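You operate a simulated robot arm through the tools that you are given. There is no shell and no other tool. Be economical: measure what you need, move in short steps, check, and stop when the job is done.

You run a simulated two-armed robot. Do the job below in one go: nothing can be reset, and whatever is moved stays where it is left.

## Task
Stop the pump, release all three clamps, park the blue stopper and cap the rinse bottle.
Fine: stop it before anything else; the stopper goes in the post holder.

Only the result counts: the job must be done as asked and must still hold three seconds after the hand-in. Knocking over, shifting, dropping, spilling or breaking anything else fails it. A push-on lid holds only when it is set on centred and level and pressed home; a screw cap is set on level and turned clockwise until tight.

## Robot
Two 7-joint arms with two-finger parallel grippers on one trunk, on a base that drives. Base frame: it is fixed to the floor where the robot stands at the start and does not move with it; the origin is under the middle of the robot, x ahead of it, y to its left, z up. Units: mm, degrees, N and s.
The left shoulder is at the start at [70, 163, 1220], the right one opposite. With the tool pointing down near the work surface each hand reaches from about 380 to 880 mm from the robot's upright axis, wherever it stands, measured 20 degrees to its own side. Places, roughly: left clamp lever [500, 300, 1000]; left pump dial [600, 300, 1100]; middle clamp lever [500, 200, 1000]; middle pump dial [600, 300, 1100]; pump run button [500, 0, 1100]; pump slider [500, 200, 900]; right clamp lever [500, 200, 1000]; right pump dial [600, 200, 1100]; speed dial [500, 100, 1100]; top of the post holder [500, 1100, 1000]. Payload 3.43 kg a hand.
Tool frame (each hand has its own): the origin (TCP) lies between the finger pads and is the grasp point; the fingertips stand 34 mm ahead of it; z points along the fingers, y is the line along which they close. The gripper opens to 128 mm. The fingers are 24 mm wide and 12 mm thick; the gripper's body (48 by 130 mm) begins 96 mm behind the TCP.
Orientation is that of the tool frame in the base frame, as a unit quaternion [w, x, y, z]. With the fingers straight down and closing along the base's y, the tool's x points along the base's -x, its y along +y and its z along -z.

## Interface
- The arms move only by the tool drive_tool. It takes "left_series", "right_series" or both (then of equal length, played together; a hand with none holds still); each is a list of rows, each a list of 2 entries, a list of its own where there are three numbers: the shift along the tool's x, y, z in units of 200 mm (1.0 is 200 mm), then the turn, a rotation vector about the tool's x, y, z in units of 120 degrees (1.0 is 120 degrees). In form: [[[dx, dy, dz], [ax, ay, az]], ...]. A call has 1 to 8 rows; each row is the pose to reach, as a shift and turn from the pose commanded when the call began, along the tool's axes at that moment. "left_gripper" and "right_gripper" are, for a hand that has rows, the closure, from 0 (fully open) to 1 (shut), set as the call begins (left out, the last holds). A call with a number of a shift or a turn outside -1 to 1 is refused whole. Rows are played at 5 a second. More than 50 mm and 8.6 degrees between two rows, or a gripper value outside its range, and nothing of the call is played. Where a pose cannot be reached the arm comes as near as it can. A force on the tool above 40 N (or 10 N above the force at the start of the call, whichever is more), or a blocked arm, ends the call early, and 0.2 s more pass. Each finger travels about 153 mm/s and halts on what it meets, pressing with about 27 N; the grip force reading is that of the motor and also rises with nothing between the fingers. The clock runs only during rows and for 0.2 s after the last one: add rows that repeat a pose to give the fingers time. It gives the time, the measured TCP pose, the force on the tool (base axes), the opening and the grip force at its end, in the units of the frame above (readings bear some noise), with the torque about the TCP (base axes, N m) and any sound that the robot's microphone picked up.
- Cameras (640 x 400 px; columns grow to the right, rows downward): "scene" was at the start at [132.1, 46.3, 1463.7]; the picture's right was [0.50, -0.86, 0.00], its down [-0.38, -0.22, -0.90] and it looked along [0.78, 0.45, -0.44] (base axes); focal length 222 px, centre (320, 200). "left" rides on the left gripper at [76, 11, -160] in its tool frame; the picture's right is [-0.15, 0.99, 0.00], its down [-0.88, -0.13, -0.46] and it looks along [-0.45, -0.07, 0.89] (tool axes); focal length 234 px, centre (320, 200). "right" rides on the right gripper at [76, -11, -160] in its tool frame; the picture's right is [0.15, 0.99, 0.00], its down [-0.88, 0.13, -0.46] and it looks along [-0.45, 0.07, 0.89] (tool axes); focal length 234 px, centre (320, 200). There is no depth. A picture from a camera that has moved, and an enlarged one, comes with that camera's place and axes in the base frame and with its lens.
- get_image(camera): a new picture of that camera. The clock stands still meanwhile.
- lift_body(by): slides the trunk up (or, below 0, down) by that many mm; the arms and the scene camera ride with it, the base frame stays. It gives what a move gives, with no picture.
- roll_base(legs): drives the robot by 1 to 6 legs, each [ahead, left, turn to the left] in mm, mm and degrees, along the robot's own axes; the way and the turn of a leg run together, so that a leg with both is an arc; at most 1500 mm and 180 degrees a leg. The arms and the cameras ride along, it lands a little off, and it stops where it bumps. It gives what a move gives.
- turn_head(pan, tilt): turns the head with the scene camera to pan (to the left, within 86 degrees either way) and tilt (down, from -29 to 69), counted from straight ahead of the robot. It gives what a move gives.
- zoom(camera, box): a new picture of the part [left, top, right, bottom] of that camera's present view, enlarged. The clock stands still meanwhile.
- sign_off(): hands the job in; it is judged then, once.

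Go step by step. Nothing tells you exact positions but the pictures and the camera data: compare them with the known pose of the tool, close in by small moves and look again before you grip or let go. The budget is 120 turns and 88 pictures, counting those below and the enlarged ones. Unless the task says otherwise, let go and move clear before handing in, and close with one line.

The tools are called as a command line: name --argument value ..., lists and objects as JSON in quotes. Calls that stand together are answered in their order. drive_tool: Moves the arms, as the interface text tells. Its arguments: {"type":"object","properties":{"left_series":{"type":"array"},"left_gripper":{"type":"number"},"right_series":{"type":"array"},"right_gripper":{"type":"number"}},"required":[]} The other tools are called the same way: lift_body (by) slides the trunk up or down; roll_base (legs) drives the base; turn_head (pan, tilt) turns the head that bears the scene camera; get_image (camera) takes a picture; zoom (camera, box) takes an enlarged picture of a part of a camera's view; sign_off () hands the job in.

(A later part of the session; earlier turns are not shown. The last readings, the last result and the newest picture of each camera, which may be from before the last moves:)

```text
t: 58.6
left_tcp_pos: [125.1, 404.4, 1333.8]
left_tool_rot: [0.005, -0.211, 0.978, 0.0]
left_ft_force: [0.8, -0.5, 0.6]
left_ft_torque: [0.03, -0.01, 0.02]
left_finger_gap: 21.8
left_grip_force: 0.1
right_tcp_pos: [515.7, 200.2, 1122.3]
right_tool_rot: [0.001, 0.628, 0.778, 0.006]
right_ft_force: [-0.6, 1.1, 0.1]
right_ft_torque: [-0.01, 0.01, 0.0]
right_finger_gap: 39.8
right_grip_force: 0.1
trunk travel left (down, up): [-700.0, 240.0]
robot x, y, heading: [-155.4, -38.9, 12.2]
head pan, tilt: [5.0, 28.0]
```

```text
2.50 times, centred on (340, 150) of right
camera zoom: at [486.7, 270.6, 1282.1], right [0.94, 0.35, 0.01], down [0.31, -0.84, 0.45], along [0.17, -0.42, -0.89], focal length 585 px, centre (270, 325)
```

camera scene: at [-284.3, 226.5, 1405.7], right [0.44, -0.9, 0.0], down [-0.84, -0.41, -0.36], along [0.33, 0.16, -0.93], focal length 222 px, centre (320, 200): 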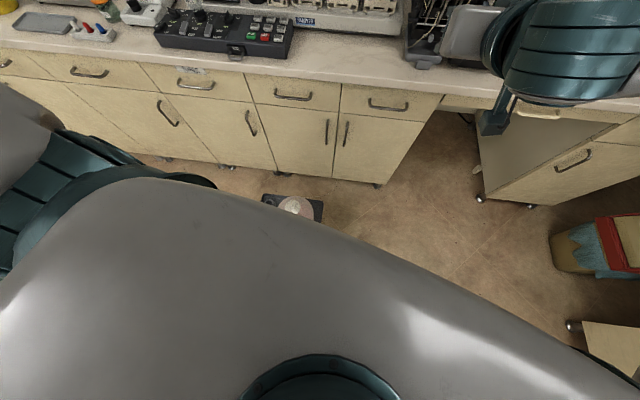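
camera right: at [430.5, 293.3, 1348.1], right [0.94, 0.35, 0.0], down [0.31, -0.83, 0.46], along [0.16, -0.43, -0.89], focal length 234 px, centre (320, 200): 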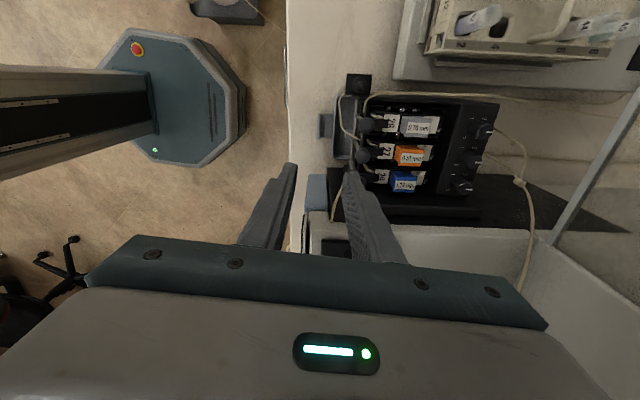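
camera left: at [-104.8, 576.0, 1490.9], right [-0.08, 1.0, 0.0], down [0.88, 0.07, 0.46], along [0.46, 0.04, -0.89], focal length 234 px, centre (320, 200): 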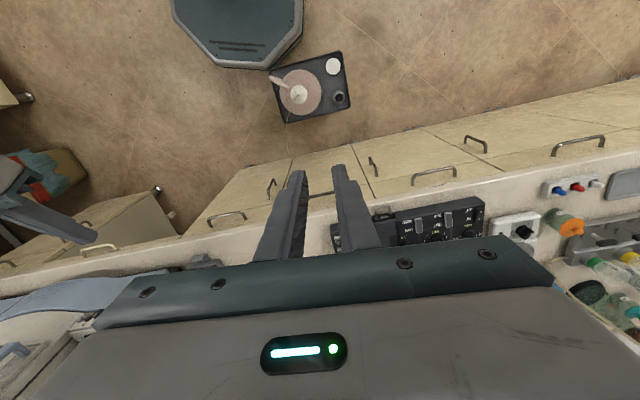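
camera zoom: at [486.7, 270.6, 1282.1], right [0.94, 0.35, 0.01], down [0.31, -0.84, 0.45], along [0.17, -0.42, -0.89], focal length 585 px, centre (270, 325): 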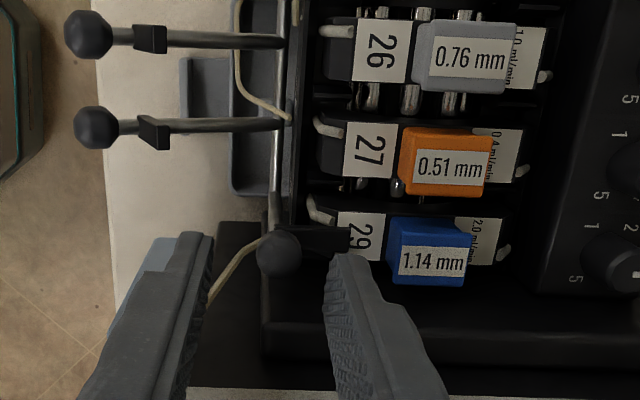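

Levers 1 and 2 are open. Ball 3 at [519, 200]; small correction, descend, then pull.

drive_tool --right_series '[[[0, -0.02, 0], [0, 0, 0]], [[0, -0.02, 0.05], [0, 0, 0]], [[0, -0.02, 0.1], [0, 0, 0]], [[0, -0.02, 0.13], [0, 0, 0]], [[0, -0.02, 0.16], [0, 0, 0]], [[0, -0.02, 0.16], [0, 0, 0]]]'

drive_tool --right_series '[[[0, -0.07, 0.004], [0, 0, 0]], [[0, -0.125, 0.014], [0, 0, 0]], [[0, -0.18, 0.033], [0, 0, 0]], [[0, -0.225, 0.055], [0, 0, 0]], [[0, -0.27, 0.085], [0, 0, 0]], [[0, -0.31, 0.12], [0, 0, 0]]]'

drive_tool --right_series '[[[0, -0.03, 0.04], [0, 0, 0]], [[0, -0.055, 0.08], [0, 0, 0]], [[0, -0.075, 0.12], [0, 0, 0]], [[0, -0.09, 0.15], [0, 0, 0]]]'

zoom --camera "right" --box '[240, 60, 440, 220]'

```text
t: 60.0
left_tcp_pos: [125.4, 404.1, 1332.9]
left_tool_rot: [0.005, -0.21, 0.978, 0.0]
left_ft_force: [-0.5, -0.1, -1.1]
left_ft_torque: [-0.03, 0.03, 0.01]
left_finger_gap: 21.8
left_grip_force: 0.1
right_tcp_pos: [509.0, 198.9, 1088.7]
right_tool_rot: [0.001, 0.628, 0.778, 0.006]
right_ft_force: [-0.8, -0.1, -0.5]
right_ft_torque: [0.01, 0.03, -0.01]
right_finger_gap: 39.8
right_grip_force: 0.1
trunk travel left (down, up): [-700.0, 240.0]
robot x, y, heading: [-152.7, -38.1, 12.3]
head pan, tilt: [5.0, 28.0]
```

```text
t: 61.4
left_tcp_pos: [121.8, 398.9, 1335.2]
left_tool_rot: [0.007, -0.211, 0.978, 0.001]
left_ft_force: [-0.7, -0.7, 0.7]
left_ft_torque: [-0.02, 0.02, 0.05]
left_finger_gap: 21.8
left_grip_force: 0.0
right_tcp_pos: [445.4, 182.9, 1066.4]
right_tool_rot: [0.001, 0.629, 0.777, 0.007]
right_ft_force: [-8.2, -21.1, 14.2]
right_ft_torque: [-0.58, -0.14, -0.47]
right_finger_gap: 33.1
right_grip_force: 0.1
trunk travel left (down, up): [-700.0, 240.0]
robot x, y, heading: [-152.6, -40.8, 12.2]
head pan, tilt: [5.0, 28.0]
```

```text
t: 62.2
left_tcp_pos: [122.8, 401.7, 1335.4]
left_tool_rot: [0.006, -0.211, 0.978, 0.0]
left_ft_force: [1.4, 0.1, 0.8]
left_ft_torque: [-0.02, 0.02, -0.02]
left_finger_gap: 21.9
left_grip_force: 0.0
right_tcp_pos: [433.8, 183.3, 1051.2]
right_tool_rot: [0.001, 0.628, 0.779, 0.011]
right_ft_force: [-11.2, -7.9, 22.4]
right_ft_torque: [-0.47, -0.16, -0.21]
right_finger_gap: 32.5
right_grip_force: 0.0
trunk travel left (down, up): [-700.0, 240.0]
robot x, y, heading: [-154.5, -43.2, 12.2]
head pan, tilt: [5.0, 28.0]
stopped in row 3 (right hand): the force on the tool passed its limit (the readings are from after the stop); the commanded pose is now the measured one
```

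```text
2.50 times, centred on (340, 140) of right
camera zoom: at [404.3, 254.2, 1210.9], right [0.94, 0.35, 0.02], down [0.31, -0.84, 0.45], along [0.17, -0.41, -0.89], focal length 585 px, centre (270, 350)
```

zoom: 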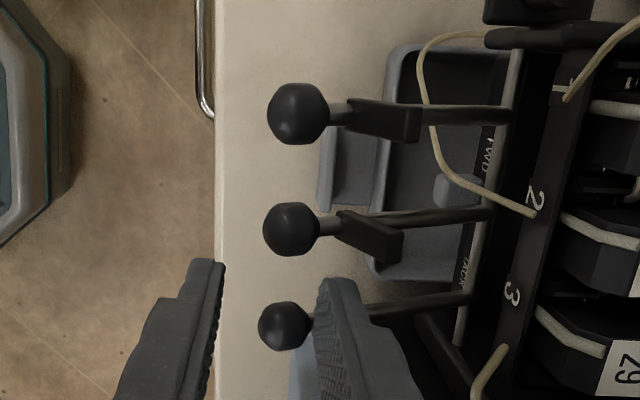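

All three clamps are released. I raise and withdraw the right hand, then look over the result.

drive_tool --right_series '[[[0, 0, -0.1], [0, 0, 0]], [[0, 0, -0.25], [0, 0, 0]], [[0, 0, -0.4], [0, 0, 0]], [[0, -0.15, -0.55], [0, 0, 0]], [[0, -0.35, -0.65], [0, 0, 0]], [[0, -0.55, -0.75], [0, 0, 0]]]'

roll_base --legs '[[0, 0, -12.2], [-310, 0, 0], [0, 1020, 0]]'

turn_head --pan 0 --tilt 32

get_image --camera "scene"

```text
t: 63.6
left_tcp_pos: [123.6, 404.2, 1332.7]
left_tool_rot: [0.007, -0.211, 0.977, 0.001]
left_ft_force: [0.8, 0.4, -0.2]
left_ft_torque: [-0.02, 0.02, 0.02]
left_finger_gap: 21.5
left_grip_force: 0.1
right_tcp_pos: [325.3, 158.3, 1196.5]
right_tool_rot: [0.001, 0.627, 0.779, 0.009]
right_ft_force: [0.7, 0.2, 0.7]
right_ft_torque: [-0.01, -0.04, -0.02]
right_finger_gap: 39.7
right_grip_force: 0.0
trunk travel left (down, up): [-700.0, 240.0]
robot x, y, heading: [-150.6, -41.0, 12.2]
head pan, tilt: [5.0, 28.0]
```

```text
t: 69.7
left_tcp_pos: [-97.4, 893.0, 1331.4]
left_tool_rot: [0.005, -0.043, 0.999, -0.001]
left_ft_force: [-0.4, -0.3, -0.6]
left_ft_torque: [-0.01, 0.01, -0.01]
left_finger_gap: 21.8
left_grip_force: 0.0
right_tcp_pos: [12.1, 593.7, 1194.4]
right_tool_rot: [0.003, 0.751, 0.66, 0.009]
right_ft_force: [0.5, 0.1, 0.5]
right_ft_torque: [-0.06, 0.02, -0.03]
right_finger_gap: 39.7
right_grip_force: 0.0
trunk travel left (down, up): [-700.0, 240.0]
robot x, y, heading: [-507.8, 564.9, -7.2]
head pan, tilt: [5.0, 28.0]
stopped in leg 3: the robot was blocked; the commanded pose is now the measured one
```

```text
t: 70.3
left_tcp_pos: [-96.5, 891.5, 1332.2]
left_tool_rot: [0.005, -0.043, 0.999, -0.001]
left_ft_force: [-0.1, 0.3, 0.2]
left_ft_torque: [-0.06, 0.01, 0.03]
left_finger_gap: 22.0
left_grip_force: 0.1
right_tcp_pos: [10.6, 592.9, 1195.4]
right_tool_rot: [0.003, 0.75, 0.661, 0.009]
right_ft_force: [0.5, -0.1, 0.5]
right_ft_torque: [-0.02, 0.0, 0.0]
right_finger_gap: 39.8
right_grip_force: 0.0
trunk travel left (down, up): [-700.0, 240.0]
robot x, y, heading: [-508.2, 565.6, -7.2]
head pan, tilt: [0.0, 32.0]
```

```text
29 pictures are left
camera scene: at [-366.1, 548.3, 1454.0], right [-0.12, -0.99, 0.0], down [-0.53, 0.06, -0.85], along [0.84, -0.1, -0.53], focal length 222 px, centre (320, 200)
```

scene: 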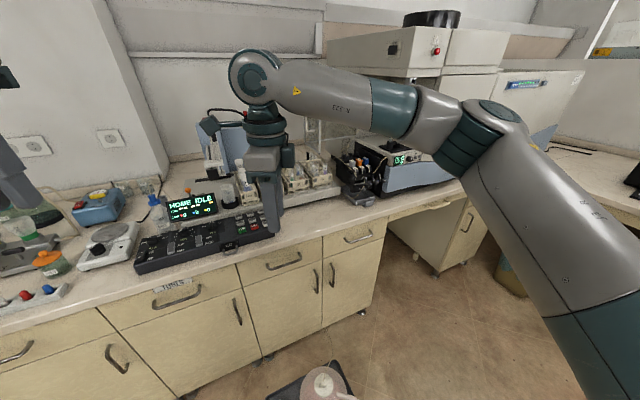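

The floor unit still grazes the base. The bench edge is angled about 20°, so I'll back off, turn to face it, and go diagonally to the left bench section.

roll_base --legs '[[-150, 0, 0], [0, 0, 27], [400, 318, 0]]'

turn_head --pan -12 --tilt 32

get_image --camera "scene"

```text
t: 75.7
left_tcp_pos: [-165.1, 1494.0, 1332.5]
left_tool_rot: [0.005, -0.271, 0.963, 0.0]
left_ft_force: [0.4, 0.4, 0.1]
left_ft_torque: [-0.03, -0.02, 0.0]
left_finger_gap: 21.9
left_grip_force: 0.0
right_tcp_pos: [66.4, 1276.3, 1194.9]
right_tool_rot: [-0.001, 0.579, 0.815, 0.01]
right_ft_force: [-0.2, -0.8, 0.5]
right_ft_torque: [-0.02, 0.0, 0.02]
right_finger_gap: 39.9
right_grip_force: 0.1
trunk travel left (down, up): [-700.0, 240.0]
robot x, y, heading: [-385.0, 1017.5, 19.5]
head pan, tilt: [0.0, 32.0]
```

```text
t: 76.4
left_tcp_pos: [-162.3, 1494.9, 1332.0]
left_tool_rot: [0.005, -0.27, 0.963, 0.0]
left_ft_force: [0.6, 0.3, 0.3]
left_ft_torque: [0.02, 0.03, -0.02]
left_finger_gap: 21.8
left_grip_force: 0.1
right_tcp_pos: [67.2, 1275.3, 1196.0]
right_tool_rot: [0.001, 0.579, 0.815, 0.009]
right_ft_force: [-1.1, -0.1, -0.3]
right_ft_torque: [0.01, 0.03, 0.02]
right_finger_gap: 39.8
right_grip_force: 0.0
trunk travel left (down, up): [-700.0, 240.0]
robot x, y, heading: [-385.2, 1020.7, 19.4]
head pan, tilt: [-12.0, 32.0]
```

```text
28 pictures are left
camera scene: at [-247.4, 1048.8, 1454.0], right [0.13, -0.99, 0.0], down [-0.53, -0.07, -0.85], along [0.84, 0.11, -0.53], focal length 222 px, centre (320, 200)
```

scene: 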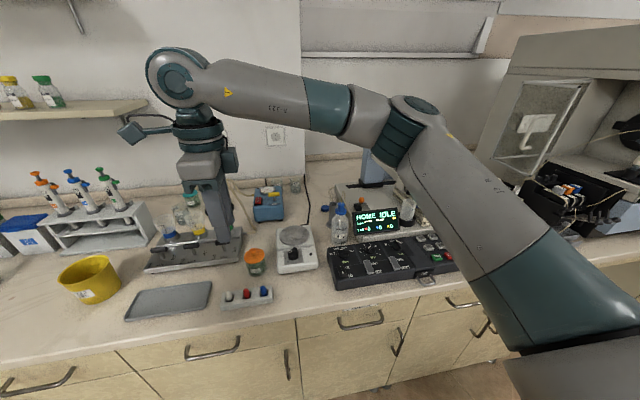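

Now the left bench is in view. I zoom on the parts that matter.

zoom --camera "scene" --box '[130, 180, 320, 320]'

zoom --camera "scene" --box '[240, 160, 440, 290]'

```text
2.86 times, centred on (225, 250) of scene
camera zoom: at [-247.4, 1048.8, 1454.0], right [0.13, -0.99, 0.0], down [-0.53, -0.07, -0.85], along [0.84, 0.11, -0.53], focal length 636 px, centre (591, 57)
```

zoom: 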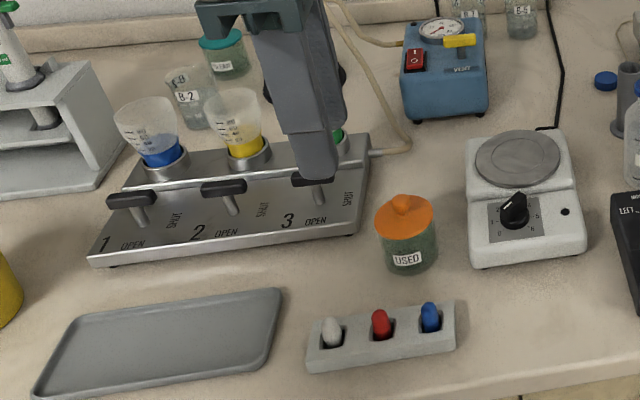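

```text
3.08 times, centred on (340, 225) of scene
camera zoom: at [-247.4, 1048.8, 1454.0], right [0.13, -0.99, 0.0], down [-0.53, -0.07, -0.85], along [0.84, 0.11, -0.53], focal length 684 px, centre (258, 123)
```

zoom: 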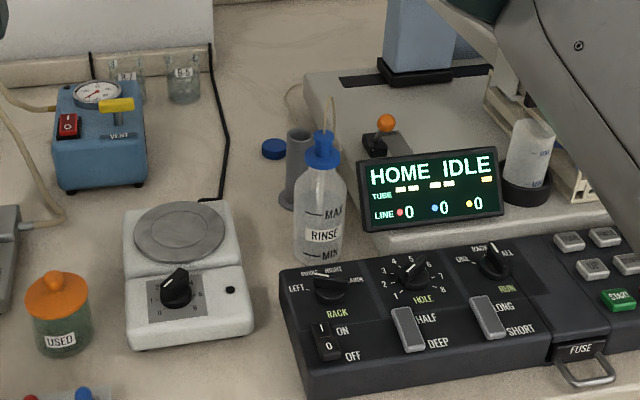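

The RINSE bottle (≈[374,1058]) holds the blue stopper with a tube; the grey post holder is behind it (≈[465,1090], top ≈996), and the blue screw cap lies behind at ≈[580,1134]. I move the base forward 130 mm and bring the right hand near.

roll_base --legs '[[130, 0, 0]]'

turn_head --pan -18 --tilt 32

```text
t: 77.7
left_tcp_pos: [-43.6, 1537.5, 1333.3]
left_tool_rot: [0.005, -0.271, 0.963, 0.001]
left_ft_force: [0.3, 0.3, 0.0]
left_ft_torque: [-0.01, 0.0, 0.0]
left_finger_gap: 21.8
left_grip_force: 0.1
right_tcp_pos: [185.9, 1318.9, 1196.1]
right_tool_rot: [0.001, 0.578, 0.816, 0.009]
right_ft_force: [-0.3, 0.7, 0.6]
right_ft_torque: [-0.01, -0.02, 0.0]
right_finger_gap: 39.8
right_grip_force: 0.0
trunk travel left (down, up): [-700.0, 240.0]
robot x, y, heading: [-267.5, 1062.0, 19.3]
head pan, tilt: [-12.0, 32.0]
```

```text
t: 78.4
left_tcp_pos: [-41.1, 1538.6, 1332.2]
left_tool_rot: [0.006, -0.27, 0.963, 0.0]
left_ft_force: [0.3, -0.1, -0.4]
left_ft_torque: [0.03, 0.06, -0.02]
left_finger_gap: 21.6
left_grip_force: 0.0
right_tcp_pos: [188.6, 1319.2, 1194.8]
right_tool_rot: [0.0, 0.578, 0.816, 0.01]
right_ft_force: [0.6, 0.1, 0.4]
right_ft_torque: [0.0, -0.01, 0.02]
right_finger_gap: 39.6
right_grip_force: 0.1
trunk travel left (down, up): [-700.0, 240.0]
robot x, y, heading: [-260.0, 1060.9, 19.1]
head pan, tilt: [-18.0, 32.0]
```

drive_tool --right_series '[[[-0.233, 0.047, 0], [0, 0, 0]], [[-0.467, 0.093, 0], [0, 0, 0]], [[-0.7, 0.14, 0], [0, 0, 0]]]' --right_gripper 0.53

drive_tool --right_series '[[[-0.233, 0.047, 0], [0, 0, 0]], [[-0.467, 0.093, 0], [0, 0, 0]], [[-0.7, 0.14, 0], [0, 0, 0]], [[-0.7, 0.14, 0], [0, 0, 0]]]'

get_image --camera "right"

zoom --camera "scene" --box '[220, 130, 400, 260]'

```text
t: 79.2
left_tcp_pos: [-41.3, 1536.1, 1333.0]
left_tool_rot: [0.005, -0.271, 0.963, 0.001]
left_ft_force: [0.3, -0.7, -0.6]
left_ft_torque: [0.03, -0.03, -0.02]
left_finger_gap: 21.9
left_grip_force: 0.0
right_tcp_pos: [262.2, 1194.2, 1194.8]
right_tool_rot: [-0.002, 0.578, 0.816, 0.01]
right_ft_force: [0.0, -0.1, -0.3]
right_ft_torque: [0.01, 0.02, 0.0]
right_finger_gap: 60.3
right_grip_force: 0.0
trunk travel left (down, up): [-700.0, 240.0]
robot x, y, heading: [-262.8, 1066.3, 19.2]
head pan, tilt: [-18.0, 32.0]
```

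```text
t: 80.2
left_tcp_pos: [-42.8, 1537.8, 1332.4]
left_tool_rot: [0.005, -0.271, 0.963, 0.001]
left_ft_force: [0.1, -0.3, -0.7]
left_ft_torque: [0.02, -0.02, 0.0]
left_finger_gap: 21.7
left_grip_force: 0.0
right_tcp_pos: [334.6, 1072.8, 1192.4]
right_tool_rot: [0.001, 0.579, 0.816, 0.009]
right_ft_force: [0.9, 0.1, -0.6]
right_ft_torque: [-0.02, 0.0, 0.0]
right_finger_gap: 60.1
right_grip_force: 0.1
trunk travel left (down, up): [-700.0, 240.0]
robot x, y, heading: [-262.3, 1062.6, 19.4]
head pan, tilt: [-18.0, 32.0]
```

```text
25 pictures are left
camera right: at [297.4, 1140.3, 1351.9], right [0.89, 0.47, 0.02], down [0.41, -0.79, 0.45], along [0.22, -0.39, -0.89], focal length 234 px, centre (320, 200)
```

right: 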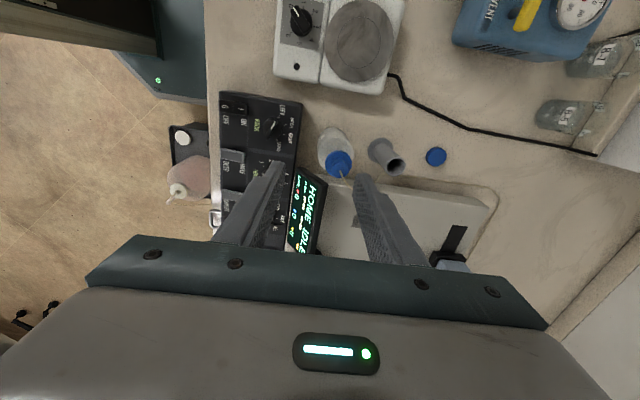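

```text
3.08 times, centred on (310, 195) of scene
camera zoom: at [-124.9, 1082.6, 1454.0], right [0.02, -1.0, 0.0], down [-0.53, -0.01, -0.85], along [0.85, 0.02, -0.53], focal length 684 px, centre (351, 215)
```

zoom: 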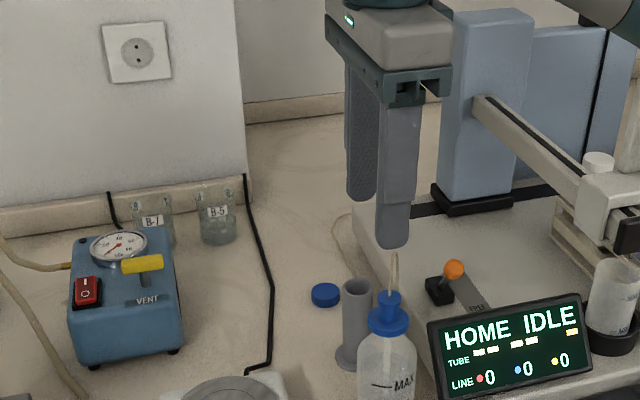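

Clear views. Stopper ≈[369,1064], flange z≈1037; post top ≈[456,1092,1003]; cap ≈[580,1134]. I move over the stopper and lower to 1130.

drive_tool --right_series '[[[-0.1, 0.147, 0], [0, 0, 0]], [[-0.1, 0.147, 0.15], [0, 0, 0]], [[-0.1, 0.147, 0.31], [0, 0, 0]], [[-0.1, 0.147, 0.31], [0, 0, 0]], [[-0.1, 0.147, 0.31], [0, 0, 0]]]'

zoom --camera "right" --box '[250, 80, 450, 220]'

zoom --camera "scene" --box '[290, 190, 370, 260]'

```text
t: 81.4
left_tcp_pos: [-41.9, 1537.1, 1331.4]
left_tool_rot: [0.005, -0.271, 0.963, 0.0]
left_ft_force: [0.2, -0.5, 0.5]
left_ft_torque: [-0.01, 0.0, 0.0]
left_finger_gap: 21.8
left_grip_force: 0.1
right_tcp_pos: [369.9, 1063.7, 1133.1]
right_tool_rot: [0.001, 0.579, 0.816, 0.01]
right_ft_force: [-0.4, -0.2, 0.6]
right_ft_torque: [0.0, 0.01, -0.04]
right_finger_gap: 60.4
right_grip_force: 0.0
trunk travel left (down, up): [-700.0, 240.0]
robot x, y, heading: [-261.3, 1061.1, 19.4]
head pan, tilt: [-18.0, 32.0]
```

```text
2.86 times, centred on (350, 150) of right
camera zoom: at [332.7, 1130.2, 1292.3], right [0.89, 0.46, 0.02], down [0.41, -0.8, 0.45], along [0.22, -0.39, -0.89], focal length 669 px, centre (234, 343)
```

zoom: 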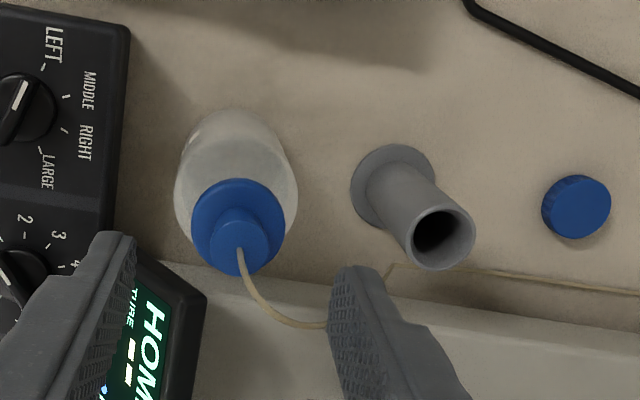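

```text
5.71 times, centred on (330, 225) of scene
camera zoom: at [-124.8, 1082.0, 1454.0], right [0.02, -1.0, 0.0], down [-0.53, -0.01, -0.85], along [0.85, 0.02, -0.53], focal length 1271 px, centre (263, 57)
```

zoom: 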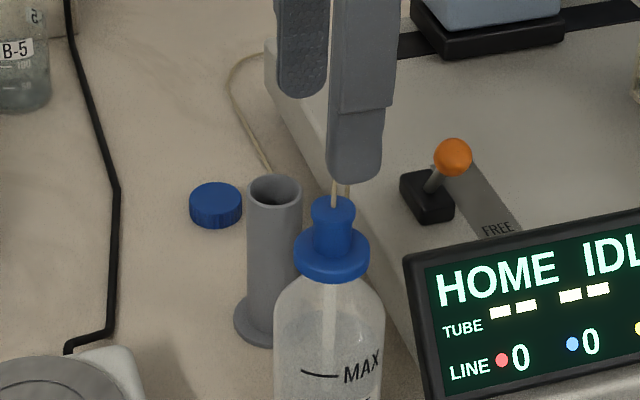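

The stopper has a ~20 mm grip stub (z 1033–1055) at [375,1061]. I descend to grip the stub just above the flange.

drive_tool --right_series '[[[-0.019, 0.02, 0.1], [0, 0, 0]], [[-0.019, 0.02, 0.22], [0, 0, 0]], [[-0.019, 0.02, 0.315], [0, 0, 0]], [[-0.019, 0.02, 0.315], [0, 0, 0]]]' --right_gripper 0.65

zoom --camera "right" --box '[250, 80, 450, 220]'

zoom --camera "scene" --box '[290, 190, 370, 260]'

```text
t: 82.4
left_tcp_pos: [-41.9, 1536.6, 1332.4]
left_tool_rot: [0.005, -0.271, 0.963, 0.001]
left_ft_force: [-1.2, 0.3, -1.6]
left_ft_torque: [0.02, 0.0, -0.02]
left_finger_gap: 22.0
left_grip_force: 0.1
right_tcp_pos: [375.6, 1063.1, 1069.0]
right_tool_rot: [0.001, 0.579, 0.816, 0.01]
right_ft_force: [-0.7, 0.3, -0.5]
right_ft_torque: [0.03, -0.01, 0.02]
right_finger_gap: 44.6
right_grip_force: 0.0
trunk travel left (down, up): [-700.0, 240.0]
robot x, y, heading: [-262.1, 1062.9, 19.6]
head pan, tilt: [-18.0, 32.0]
```

```text
2.86 times, centred on (350, 150) of right
camera zoom: at [338.0, 1128.8, 1228.4], right [0.89, 0.47, 0.02], down [0.41, -0.79, 0.45], along [0.22, -0.39, -0.89], focal length 669 px, centre (234, 343)
```

zoom: 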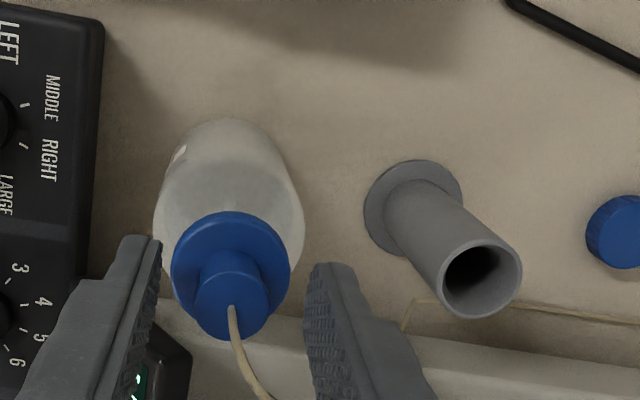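

```text
5.71 times, centred on (330, 225) of scene
camera zoom: at [-124.8, 1081.9, 1454.1], right [0.02, -1.0, 0.0], down [-0.53, -0.01, -0.85], along [0.85, 0.02, -0.53], focal length 1271 px, centre (263, 57)
```

zoom: 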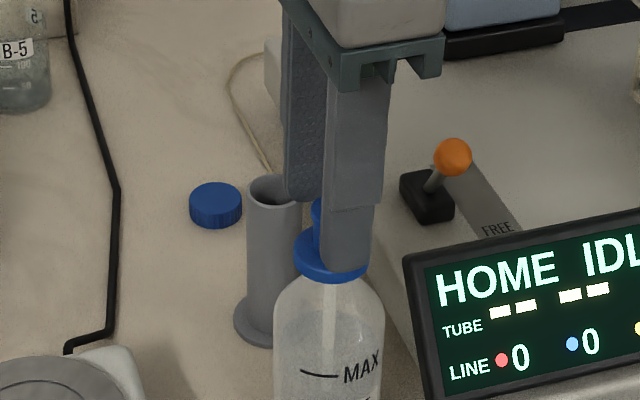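

The fingers straddle the stub, centred within ~1 mm. I close.

drive_tool --right_series '[[[0, 0, 0], [0, 0, 0]], [[0, 0, 0], [0, 0, 0]], [[0, 0, 0], [0, 0, 0]]]' --right_gripper 1

```text
t: 83.2
left_tcp_pos: [-42.7, 1537.2, 1333.1]
left_tool_rot: [0.005, -0.27, 0.963, 0.001]
left_ft_force: [-1.2, 0.9, 0.1]
left_ft_torque: [-0.01, -0.02, 0.02]
left_finger_gap: 21.7
left_grip_force: 0.0
right_tcp_pos: [376.0, 1062.6, 1067.8]
right_tool_rot: [0.0, 0.579, 0.815, 0.009]
right_ft_force: [0.1, -0.1, 0.7]
right_ft_torque: [0.0, -0.03, -0.01]
right_finger_gap: 18.2
right_grip_force: 27.0
trunk travel left (down, up): [-700.0, 240.0]
robot x, y, heading: [-263.5, 1063.5, 19.5]
head pan, tilt: [-18.0, 32.0]
```

Gripped (18 mm). I lift straight up well clear, since a dip tube seems to hang below the stopper.

drive_tool --right_series '[[[0, 0, -0.05], [0, 0, 0]], [[0, 0, -0.13], [0, 0, 0]], [[0, 0, -0.25], [0, 0, 0]], [[0, 0, -0.4], [0, 0, 0]], [[0, 0, -0.56], [0, 0, 0]], [[0, 0, -0.72], [0, 0, 0]], [[0, 0, -0.88], [0, 0, 0]]]'

zoom --camera "scene" --box '[260, 110, 400, 270]'

```text
t: 84.8
left_tcp_pos: [-43.3, 1538.2, 1331.6]
left_tool_rot: [0.005, -0.27, 0.963, 0.0]
left_ft_force: [-0.3, -0.5, 0.7]
left_ft_torque: [0.0, -0.02, 0.0]
left_finger_gap: 21.8
left_grip_force: 0.1
right_tcp_pos: [370.7, 1060.8, 1245.5]
right_tool_rot: [0.0, 0.579, 0.816, 0.01]
right_ft_force: [-0.1, 0.1, -1.2]
right_ft_torque: [-0.03, -0.02, 0.02]
right_finger_gap: 18.1
right_grip_force: 27.0
trunk travel left (down, up): [-700.0, 240.0]
robot x, y, heading: [-261.9, 1062.7, 19.4]
head pan, tilt: [-18.0, 32.0]
```

```text
2.50 times, centred on (330, 190) of scene
camera zoom: at [-125.8, 1082.4, 1454.1], right [0.02, -1.0, 0.0], down [-0.53, -0.01, -0.85], along [0.85, 0.02, -0.53], focal length 556 px, centre (295, 225)
```

zoom: 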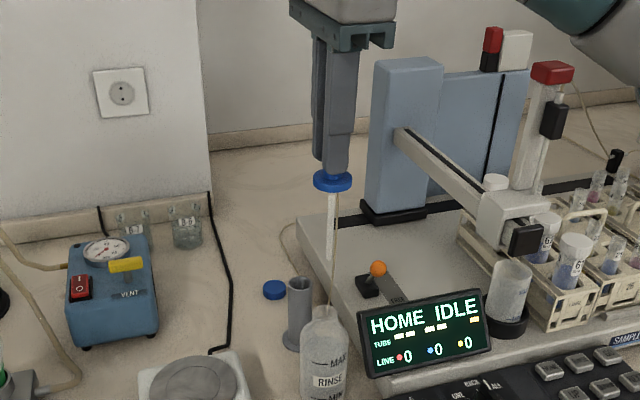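

The stopper with its ~85 mm stem is out and hangs straight. I carry it over the post holder at [464,1091].

drive_tool --right_series '[[[-0.003, 0.16, 0], [0, 0, 0]], [[-0.006, 0.33, 0], [0, 0, 0]], [[-0.01, 0.491, 0], [0, 0, 0]], [[-0.01, 0.491, 0.15], [0, 0, 0]], [[-0.01, 0.491, 0.32], [0, 0, 0]], [[-0.01, 0.491, 0.32], [0, 0, 0]], [[-0.01, 0.491, 0.32], [0, 0, 0]]]'

zoom --camera "scene" --box '[280, 160, 360, 260]'

zoom --camera "right" --box '[250, 80, 450, 220]'

```text
t: 86.4
left_tcp_pos: [-42.2, 1537.4, 1333.2]
left_tool_rot: [0.005, -0.271, 0.963, 0.001]
left_ft_force: [0.2, -0.3, -0.3]
left_ft_torque: [-0.02, 0.0, -0.01]
left_finger_gap: 22.0
left_grip_force: 0.0
right_tcp_pos: [468.1, 1091.9, 1182.6]
right_tool_rot: [0.0, 0.579, 0.816, 0.01]
right_ft_force: [1.3, -0.5, -0.5]
right_ft_torque: [0.02, 0.01, -0.01]
right_finger_gap: 17.9
right_grip_force: 26.6
trunk travel left (down, up): [-700.0, 240.0]
robot x, y, heading: [-263.1, 1065.8, 19.3]
head pan, tilt: [-18.0, 32.0]
```

```text
4.00 times, centred on (320, 210) of scene
camera zoom: at [-124.6, 1081.7, 1454.0], right [0.02, -1.0, 0.0], down [-0.53, -0.01, -0.85], along [0.85, 0.02, -0.53], focal length 890 px, centre (320, 160)
```

zoom: 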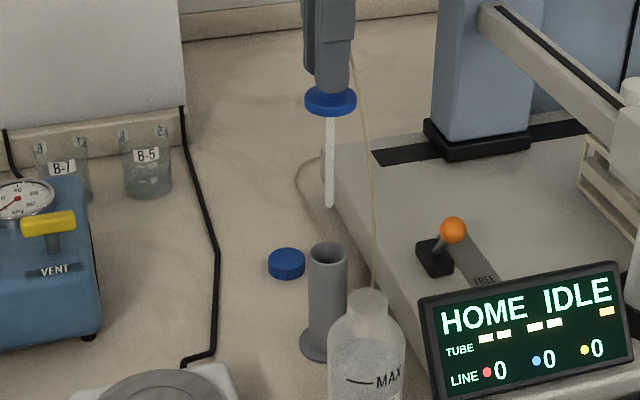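

```text
2.86 times, centred on (350, 150) of right
camera zoom: at [431.1, 1158.2, 1342.5], right [0.89, 0.46, 0.02], down [0.41, -0.8, 0.45], along [0.22, -0.39, -0.89], focal length 669 px, centre (234, 343)
```

zoom: 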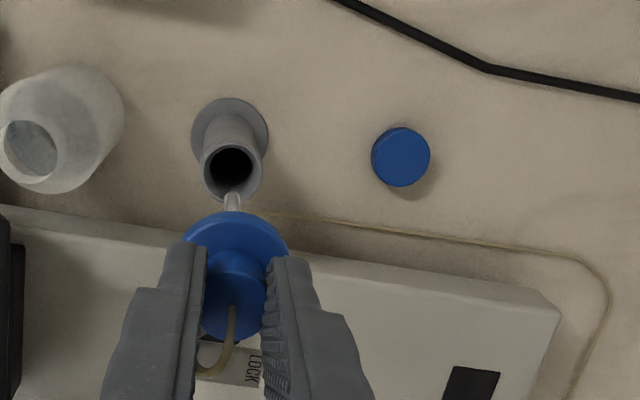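

Stem and post bore line up within ~2 mm. I correct and lower most of the way.

drive_tool --right_series '[[[0.011, 0, 0], [0, 0, 0]], [[0.011, 0, 0.12], [0, 0, 0]], [[0.011, 0, 0.24], [0, 0, 0]], [[0.011, 0, 0.36], [0, 0, 0]], [[0.011, 0, 0.48], [0, 0, 0]], [[0.011, 0, 0.58], [0, 0, 0]], [[0.011, 0, 0.58], [0, 0, 0]]]'

zoom --camera "scene" --box '[280, 160, 360, 260]'

```text
t: 88.0
left_tcp_pos: [-42.5, 1536.8, 1332.2]
left_tool_rot: [0.005, -0.271, 0.962, 0.0]
left_ft_force: [0.7, -0.1, -0.7]
left_ft_torque: [0.02, 0.02, -0.01]
left_finger_gap: 21.8
left_grip_force: 0.1
right_tcp_pos: [466.8, 1096.4, 1065.8]
right_tool_rot: [0.001, 0.579, 0.816, 0.01]
right_ft_force: [-0.5, -0.9, -0.6]
right_ft_torque: [-0.02, 0.04, 0.0]
right_finger_gap: 18.0
right_grip_force: 27.2
trunk travel left (down, up): [-700.0, 240.0]
robot x, y, heading: [-262.9, 1061.9, 19.6]
head pan, tilt: [-18.0, 32.0]
```

```text
4.00 times, centred on (320, 210) of scene
camera zoom: at [-124.9, 1082.0, 1454.1], right [0.02, -1.0, 0.0], down [-0.53, -0.01, -0.85], along [0.85, 0.02, -0.53], focal length 890 px, centre (320, 160)
```

zoom: 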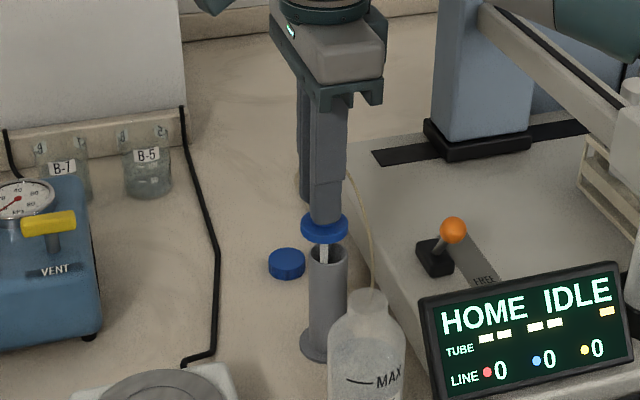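

The stem is inside the bore. I nudge 2.5 mm right and lower till the flange seats.

drive_tool --right_series '[[[-0.012, -0.004, 0], [0, 0, 0]], [[-0.012, -0.004, 0.025], [0, 0, 0]], [[-0.012, -0.004, 0.045], [0, 0, 0]], [[-0.012, -0.004, 0.06], [0, 0, 0]], [[-0.012, -0.004, 0.07], [0, 0, 0]]]'

zoom --camera "scene" --box '[290, 180, 350, 250]'

```text
t: 89.2
left_tcp_pos: [-42.1, 1538.0, 1334.0]
left_tool_rot: [0.006, -0.271, 0.963, 0.001]
left_ft_force: [0.4, 0.2, -0.3]
left_ft_torque: [-0.01, 0.03, -0.02]
left_finger_gap: 21.8
left_grip_force: 0.0
right_tcp_pos: [466.7, 1094.5, 1053.6]
right_tool_rot: [0.0, 0.578, 0.816, 0.009]
right_ft_force: [0.3, -0.2, -0.3]
right_ft_torque: [0.0, 0.01, -0.01]
right_finger_gap: 18.1
right_grip_force: 27.1
trunk travel left (down, up): [-700.0, 240.0]
robot x, y, heading: [-262.0, 1063.2, 19.3]
head pan, tilt: [-18.0, 32.0]
```

```text
5.71 times, centred on (320, 215) of scene
camera zoom: at [-124.6, 1082.0, 1454.0], right [0.02, -1.0, 0.0], down [-0.53, -0.01, -0.85], along [0.85, 0.02, -0.53], focal length 1271 px, centre (320, 114)
```

zoom: 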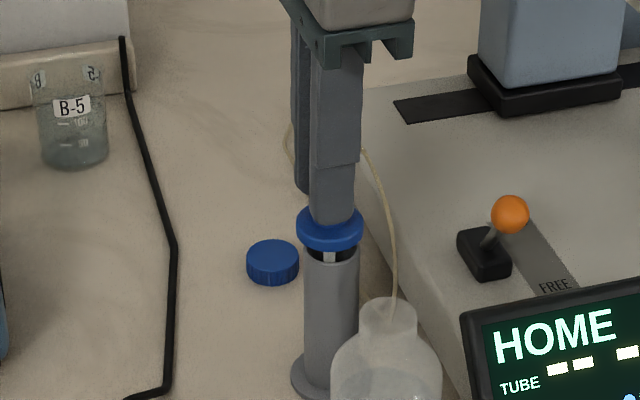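

A ~8 mm gap remains; continue lowering until contact.

drive_tool --right_series '[[[0, 0, 0.02], [0, 0, 0]], [[0, 0, 0.035], [0, 0, 0]], [[0, 0, 0.045], [0, 0, 0]], [[0, 0, 0.055], [0, 0, 0]]]'

```text
t: 90.2
left_tcp_pos: [-41.7, 1537.9, 1332.3]
left_tool_rot: [0.005, -0.271, 0.963, 0.0]
left_ft_force: [0.3, 0.1, -0.5]
left_ft_torque: [0.02, -0.01, 0.0]
left_finger_gap: 21.9
left_grip_force: 0.1
right_tcp_pos: [467.5, 1093.6, 1040.8]
right_tool_rot: [0.002, 0.579, 0.816, 0.01]
right_ft_force: [-0.3, 0.0, -1.2]
right_ft_torque: [-0.01, 0.01, -0.01]
right_finger_gap: 18.1
right_grip_force: 26.4
trunk travel left (down, up): [-700.0, 240.0]
robot x, y, heading: [-263.6, 1060.8, 19.8]
head pan, tilt: [-18.0, 32.0]
```

drive_tool --right_series '[[[0, 0, 0.01], [0, 0, 0]], [[0, 0, 0.02], [0, 0, 0]], [[0, 0, 0.03], [0, 0, 0]]]'

zoom --camera "scene" --box '[290, 180, 350, 250]'

```text
t: 91.0
left_tcp_pos: [-43.7, 1538.2, 1334.0]
left_tool_rot: [0.006, -0.271, 0.963, 0.0]
left_ft_force: [-0.1, -0.4, 0.1]
left_ft_torque: [0.0, -0.03, -0.02]
left_finger_gap: 21.9
left_grip_force: 0.1
right_tcp_pos: [468.4, 1093.8, 1038.8]
right_tool_rot: [0.003, 0.579, 0.815, 0.012]
right_ft_force: [4.8, 0.7, 18.7]
right_ft_torque: [-0.25, -0.13, 0.01]
right_finger_gap: 17.9
right_grip_force: 26.9
trunk travel left (down, up): [-700.0, 240.0]
robot x, y, heading: [-265.5, 1064.5, 19.3]
head pan, tilt: [-18.0, 32.0]
```

```text
5.71 times, centred on (320, 215) of scene
camera zoom: at [-126.4, 1081.8, 1454.6], right [0.02, -1.0, 0.0], down [-0.53, -0.01, -0.85], along [0.85, 0.02, -0.53], focal length 1271 px, centre (320, 114)
```

zoom: 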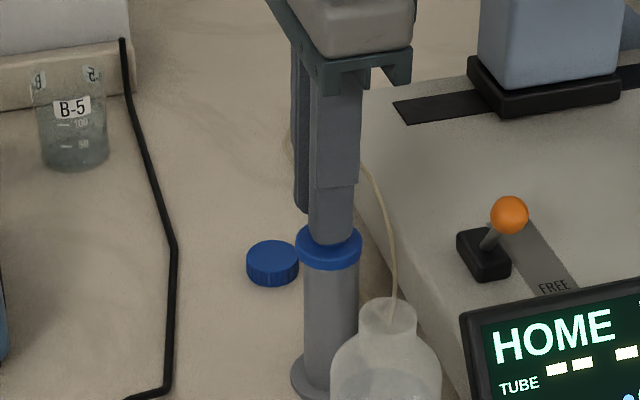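

Seated on the post (19 N). I relieve, open, and rise straight up.

drive_tool --right_series '[[[0, 0, -0.013], [0, 0, 0]]]'

drive_tool --right_series '[[[0, 0, 0], [0, 0, 0]], [[0, 0, 0], [0, 0, 0]], [[0, 0, -0.1], [0, 0, 0]], [[0, 0, -0.3], [0, 0, 0]], [[0, 0, -0.5], [0, 0, 0]], [[0, 0, -0.6], [0, 0, 0]]]' --right_gripper 0.6

drive_tool --right_series '[[[0, 0.2, 0], [0, 0, 0]], [[0, 0.4, 0], [0, 0, 0]], [[0, 0.56, 0], [0, 0, 0]], [[0, 0.56, 0], [0, 0, 0]], [[0, 0.56, 0], [0, 0, 0]]]'

zoom --camera "right" --box '[180, 60, 420, 220]'

```text
t: 91.4
left_tcp_pos: [-42.6, 1538.3, 1332.8]
left_tool_rot: [0.006, -0.27, 0.963, 0.0]
left_ft_force: [1.2, 0.1, -0.1]
left_ft_torque: [0.02, -0.01, 0.0]
left_finger_gap: 21.8
left_grip_force: 0.1
right_tcp_pos: [468.1, 1094.2, 1038.5]
right_tool_rot: [0.001, 0.579, 0.816, 0.01]
right_ft_force: [7.3, 2.0, 14.1]
right_ft_torque: [-0.06, -0.28, 0.03]
right_finger_gap: 18.4
right_grip_force: 26.5
trunk travel left (down, up): [-700.0, 240.0]
robot x, y, heading: [-271.1, 1061.9, 19.5]
head pan, tilt: [-18.0, 32.0]
```

```text
t: 92.8
left_tcp_pos: [-43.1, 1537.5, 1333.2]
left_tool_rot: [0.006, -0.27, 0.963, 0.0]
left_ft_force: [0.7, 1.0, -0.4]
left_ft_torque: [0.0, -0.01, -0.02]
left_finger_gap: 21.7
left_grip_force: 0.1
right_tcp_pos: [464.0, 1092.2, 1157.8]
right_tool_rot: [-0.001, 0.578, 0.816, 0.009]
right_ft_force: [0.1, 0.6, -0.8]
right_ft_torque: [-0.02, 0.03, -0.02]
right_finger_gap: 51.0
right_grip_force: 0.0
trunk travel left (down, up): [-700.0, 240.0]
robot x, y, heading: [-261.9, 1062.3, 19.3]
head pan, tilt: [-18.0, 32.0]
```

```text
t: 94.0
left_tcp_pos: [-41.4, 1537.8, 1331.8]
left_tool_rot: [0.005, -0.27, 0.963, 0.0]
left_ft_force: [0.6, 0.6, -0.3]
left_ft_torque: [-0.01, -0.01, 0.0]
left_finger_gap: 21.8
left_grip_force: 0.1
right_tcp_pos: [571.7, 1128.6, 1160.2]
right_tool_rot: [0.001, 0.579, 0.816, 0.01]
right_ft_force: [0.2, -1.1, 0.4]
right_ft_torque: [-0.04, 0.03, 0.0]
right_finger_gap: 51.0
right_grip_force: 0.0
trunk travel left (down, up): [-700.0, 240.0]
robot x, y, heading: [-267.2, 1066.8, 19.5]
head pan, tilt: [-18.0, 32.0]
```

```text
2.50 times, centred on (300, 140) of right
camera zoom: at [534.2, 1195.8, 1320.0], right [0.89, 0.46, 0.02], down [0.41, -0.8, 0.45], along [0.22, -0.39, -0.89], focal length 585 px, centre (370, 350)
```

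zoom: 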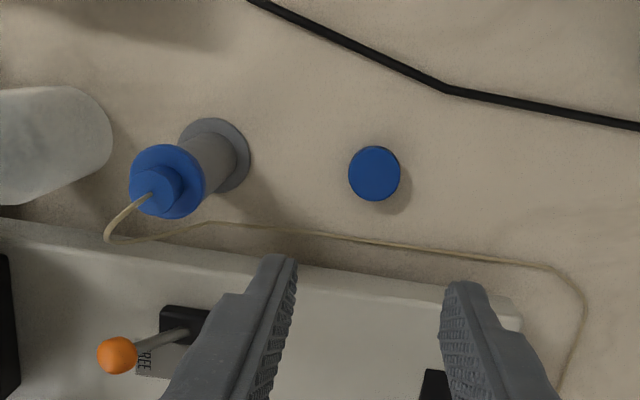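

The stopper sits in the post. The cap is at about [579,1135]; I go above it and lower to 980.

drive_tool --right_series '[[[0.018, 0.045, 0.15], [0, 0, 0]], [[0.018, 0.045, 0.35], [0, 0, 0]], [[0.018, 0.045, 0.55], [0, 0, 0]], [[0.018, 0.045, 0.75], [0, 0, 0]], [[0.018, 0.045, 0.9], [0, 0, 0]], [[0.018, 0.045, 0.9], [0, 0, 0]], [[0.018, 0.045, 0.9], [0, 0, 0]]]'

zoom --camera "right" --box '[220, 60, 420, 220]'

```text
t: 95.6
left_tcp_pos: [-42.5, 1537.0, 1332.2]
left_tool_rot: [0.006, -0.27, 0.963, 0.0]
left_ft_force: [1.2, 0.4, -0.7]
left_ft_torque: [-0.02, 0.01, -0.01]
left_finger_gap: 21.8
left_grip_force: 0.0
right_tcp_pos: [580.1, 1138.1, 981.5]
right_tool_rot: [0.0, 0.579, 0.816, 0.009]
right_ft_force: [-0.1, 0.2, 0.8]
right_ft_torque: [0.01, -0.01, 0.03]
right_finger_gap: 51.3
right_grip_force: 0.1
trunk travel left (down, up): [-700.0, 240.0]
robot x, y, heading: [-263.8, 1063.5, 19.1]
head pan, tilt: [-18.0, 32.0]
```

```text
2.50 times, centred on (320, 140) of right
camera zoom: at [542.2, 1203.7, 1140.9], right [0.89, 0.46, 0.02], down [0.41, -0.8, 0.45], along [0.22, -0.39, -0.89], focal length 585 px, centre (320, 350)
```

zoom: 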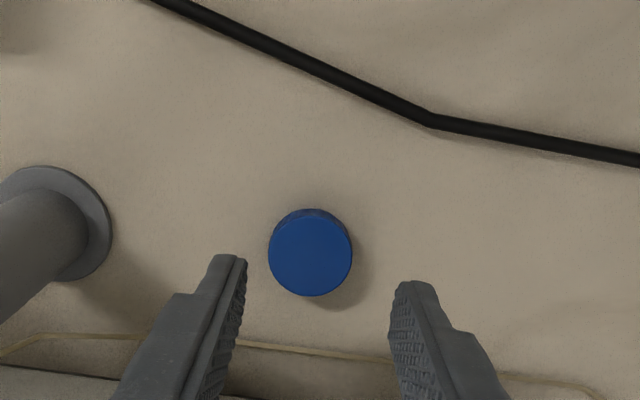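

Cap centre [577,1136], well between the fingers. I descend to grip it with tips ~4 mm above the bench.

drive_tool --right_series '[[[-0.003, -0.017, 0.1], [0, 0, 0]], [[-0.003, -0.017, 0.2], [0, 0, 0]], [[-0.003, -0.017, 0.27], [0, 0, 0]], [[-0.003, -0.017, 0.315], [0, 0, 0]], [[-0.003, -0.017, 0.315], [0, 0, 0]]]'

drive_tool --right_series '[[[0, 0, 0], [0, 0, 0]], [[0, 0, 0], [0, 0, 0]], [[0, 0, 0], [0, 0, 0]]]' --right_gripper 1

drive_tool --right_series '[[[0, 0, -0.1], [0, 0, 0]], [[0, 0, -0.3], [0, 0, 0]], [[0, 0, -0.5], [0, 0, 0]], [[0, 0, -0.7], [0, 0, 0]], [[0, 0, -0.9], [0, 0, 0]], [[0, 0, -1.0], [0, 0, 0]], [[0, 0, -1.0], [0, 0, 0]]]'

zoom --camera "scene" --box '[270, 130, 370, 270]'

```text
t: 96.8
left_tcp_pos: [-42.0, 1538.0, 1333.4]
left_tool_rot: [0.005, -0.27, 0.963, 0.001]
left_ft_force: [-1.0, -0.7, -0.5]
left_ft_torque: [0.01, 0.0, -0.02]
left_finger_gap: 21.9
left_grip_force: 0.1
right_tcp_pos: [577.4, 1137.6, 917.6]
right_tool_rot: [0.0, 0.578, 0.816, 0.009]
right_ft_force: [-1.1, 0.7, -0.8]
right_ft_torque: [0.03, -0.01, 0.02]
right_finger_gap: 51.1
right_grip_force: 0.1
trunk travel left (down, up): [-700.0, 240.0]
robot x, y, heading: [-266.3, 1061.8, 19.4]
head pan, tilt: [-18.0, 32.0]
```

```text
t: 97.6
left_tcp_pos: [-42.0, 1537.7, 1332.4]
left_tool_rot: [0.005, -0.27, 0.963, 0.0]
left_ft_force: [0.4, -1.3, 0.3]
left_ft_torque: [0.01, -0.01, 0.01]
left_finger_gap: 21.9
left_grip_force: 0.0
right_tcp_pos: [576.9, 1138.1, 917.9]
right_tool_rot: [0.001, 0.579, 0.816, 0.01]
right_ft_force: [0.3, -0.1, 0.6]
right_ft_torque: [0.01, 0.03, -0.01]
right_finger_gap: 35.4
right_grip_force: 26.9
trunk travel left (down, up): [-700.0, 240.0]
robot x, y, heading: [-267.8, 1065.2, 19.5]
head pan, tilt: [-18.0, 32.0]
```

```text
t: 99.2
left_tcp_pos: [-42.1, 1537.6, 1332.3]
left_tool_rot: [0.006, -0.27, 0.963, 0.001]
left_ft_force: [-0.9, 0.1, -0.4]
left_ft_torque: [0.01, 0.05, 0.03]
left_finger_gap: 21.7
left_grip_force: 0.0
right_tcp_pos: [576.1, 1135.5, 1116.9]
right_tool_rot: [0.0, 0.578, 0.816, 0.01]
right_ft_force: [0.6, -0.3, -0.3]
right_ft_torque: [0.03, -0.02, 0.01]
right_finger_gap: 35.6
right_grip_force: 26.7
trunk travel left (down, up): [-700.0, 240.0]
robot x, y, heading: [-259.9, 1058.3, 19.5]
head pan, tilt: [-18.0, 32.0]
```

```text
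2.86 times, centred on (320, 200) of scene
camera zoom: at [-124.4, 1081.7, 1454.0], right [0.02, -1.0, 0.0], down [-0.53, -0.01, -0.85], along [0.85, 0.02, -0.53], focal length 636 px, centre (320, 200)
```

zoom: 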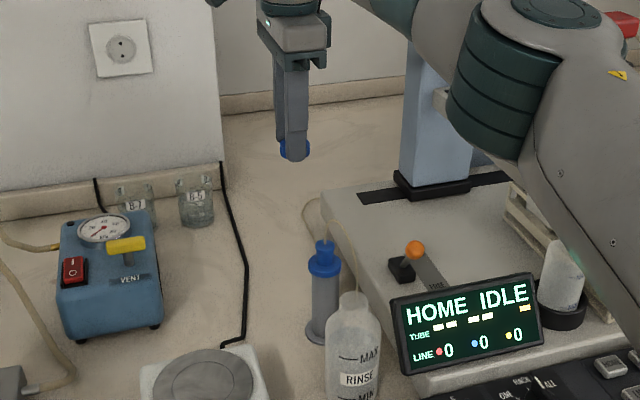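

The cap is held. I raise it, carry it over to the bottle, and meanwhile turn the hand counter-clockwise to gain room for screwing clockwise.

drive_tool --right_series '[[[0, 0, -0.2], [0, 0, -0.0667]], [[0, -0.136, -0.2], [0, 0, -0.1333]], [[0, -0.272, -0.2], [0, 0, -0.2]], [[0, -0.408, -0.2], [0, 0, -0.2667]], [[0, -0.544, -0.2], [0, 0, -0.3333]], [[0, -0.68, -0.2], [0, 0, -0.4]], [[0, -0.816, -0.2], [0, 0, -0.4667]], [[-0.01, -0.95, -0.2], [0, 0, -0.5333]]]'

drive_tool --right_series '[[[0, 0, 0], [0, 0, -0.07]], [[0, 0, 0], [0, 0, -0.14]], [[0, 0, 0], [0, 0, -0.21]], [[0, 0, 0], [0, 0, -0.28]], [[0, 0, 0], [0, 0, -0.35]], [[0, 0, 0], [0, 0, -0.42]], [[0, 0, 0], [0, 0, -0.49]], [[0, 0, 0], [0, 0, -0.56]]]'

```text
t: 101.0
left_tcp_pos: [-41.4, 1535.9, 1332.8]
left_tool_rot: [0.007, -0.271, 0.963, 0.001]
left_ft_force: [0.5, 0.4, 0.2]
left_ft_torque: [0.03, 0.02, 0.01]
left_finger_gap: 21.7
left_grip_force: 0.0
right_tcp_pos: [398.1, 1067.8, 1153.5]
right_tool_rot: [0.006, 0.058, 0.998, 0.009]
right_ft_force: [-0.7, -0.6, 0.2]
right_ft_torque: [0.02, 0.01, 0.0]
right_finger_gap: 35.5
right_grip_force: 26.7
trunk travel left (down, up): [-700.0, 240.0]
robot x, y, heading: [-264.8, 1063.0, 19.6]
head pan, tilt: [-18.0, 32.0]
```

```text
t: 102.8
left_tcp_pos: [-42.0, 1537.0, 1333.0]
left_tool_rot: [0.005, -0.271, 0.963, 0.001]
left_ft_force: [0.7, 0.0, -0.3]
left_ft_torque: [0.02, -0.01, 0.02]
left_finger_gap: 21.8
left_grip_force: 0.1
right_tcp_pos: [398.8, 1069.6, 1153.0]
right_tool_rot: [0.01, -0.505, 0.863, 0.003]
right_ft_force: [-0.1, 0.5, -0.5]
right_ft_torque: [0.0, 0.01, 0.0]
right_finger_gap: 35.6
right_grip_force: 26.5
trunk travel left (down, up): [-700.0, 240.0]
robot x, y, heading: [-264.4, 1064.2, 19.3]
head pan, tilt: [-18.0, 32.0]
```

drive_tool --right_series '[[[0, 0, 0], [0, 0, -0.07]], [[0, 0, 0], [0, 0, -0.14]], [[0, 0, 0], [0, 0, -0.21]], [[0, 0, 0], [0, 0, -0.28]], [[0, 0, 0], [0, 0, -0.35]], [[0, 0, 0], [0, 0, -0.42]], [[0, 0, 0], [0, 0, -0.42]]]'

zoom --camera "right" --box '[220, 60, 420, 220]'

```text
t: 104.4
left_tcp_pos: [-41.3, 1537.1, 1332.4]
left_tool_rot: [0.006, -0.27, 0.963, 0.0]
left_ft_force: [-0.2, -0.2, 0.6]
left_ft_torque: [-0.03, 0.02, 0.01]
left_finger_gap: 21.8
left_grip_force: 0.0
right_tcp_pos: [195.6, 1098.8, 1145.1]
right_tool_rot: [-0.01, 0.823, -0.568, 0.001]
right_ft_force: [-0.1, -0.6, 0.0]
right_ft_torque: [0.0, 0.03, 0.0]
right_finger_gap: 35.6
right_grip_force: 27.3
right hand out of reach, approached as far as the arm can: row 2, 3, 4, 5, 6, 7
trunk travel left (down, up): [-700.0, 240.0]
robot x, y, heading: [-266.3, 1061.8, 19.6]
head pan, tilt: [-18.0, 32.0]
```

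```text
2.50 times, centred on (320, 140) of right
camera zoom: at [231.0, 1029.8, 1304.4], right [-0.87, -0.49, -0.02], down [-0.44, 0.77, 0.46], along [-0.21, 0.41, -0.89], focal length 585 px, centre (320, 350)
```

zoom: 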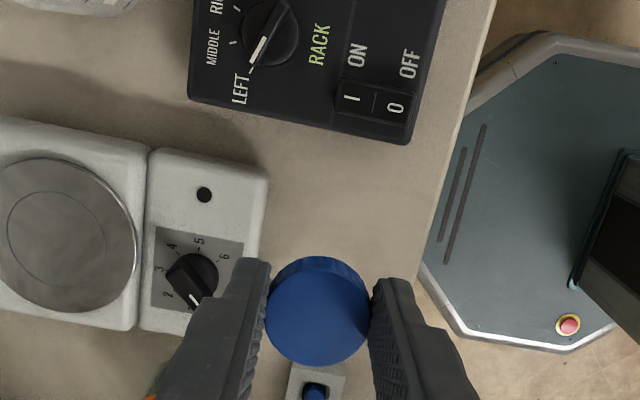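

The wrist limit lies a bit beyond −135°. I turn back 42° clockwise to be in range and see where the hand settles.

drive_tool --right_series '[[[0, 0, 0], [0, 0, 0.07]], [[0, 0, 0], [0, 0, 0.14]], [[0, 0, 0], [0, 0, 0.21]], [[0, 0, 0], [0, 0, 0.28]], [[0, 0, 0], [0, 0, 0.35]], [[0, 0, 0], [0, 0, 0.42]], [[0, 0, 0], [0, 0, 0.42]]]'

```text
t: 106.0
left_tcp_pos: [-41.5, 1537.1, 1333.6]
left_tool_rot: [0.006, -0.27, 0.963, 0.0]
left_ft_force: [0.0, 0.2, -0.4]
left_ft_torque: [-0.02, 0.01, 0.01]
left_finger_gap: 21.7
left_grip_force: 0.0
right_tcp_pos: [198.2, 1098.3, 1144.4]
right_tool_rot: [0.009, -0.503, 0.864, 0.003]
right_ft_force: [0.3, 0.4, -0.1]
right_ft_torque: [0.01, -0.05, -0.01]
right_finger_gap: 35.4
right_grip_force: 27.3
trunk travel left (down, up): [-700.0, 240.0]
robot x, y, heading: [-265.7, 1066.0, 19.6]
head pan, tilt: [-18.0, 32.0]
```

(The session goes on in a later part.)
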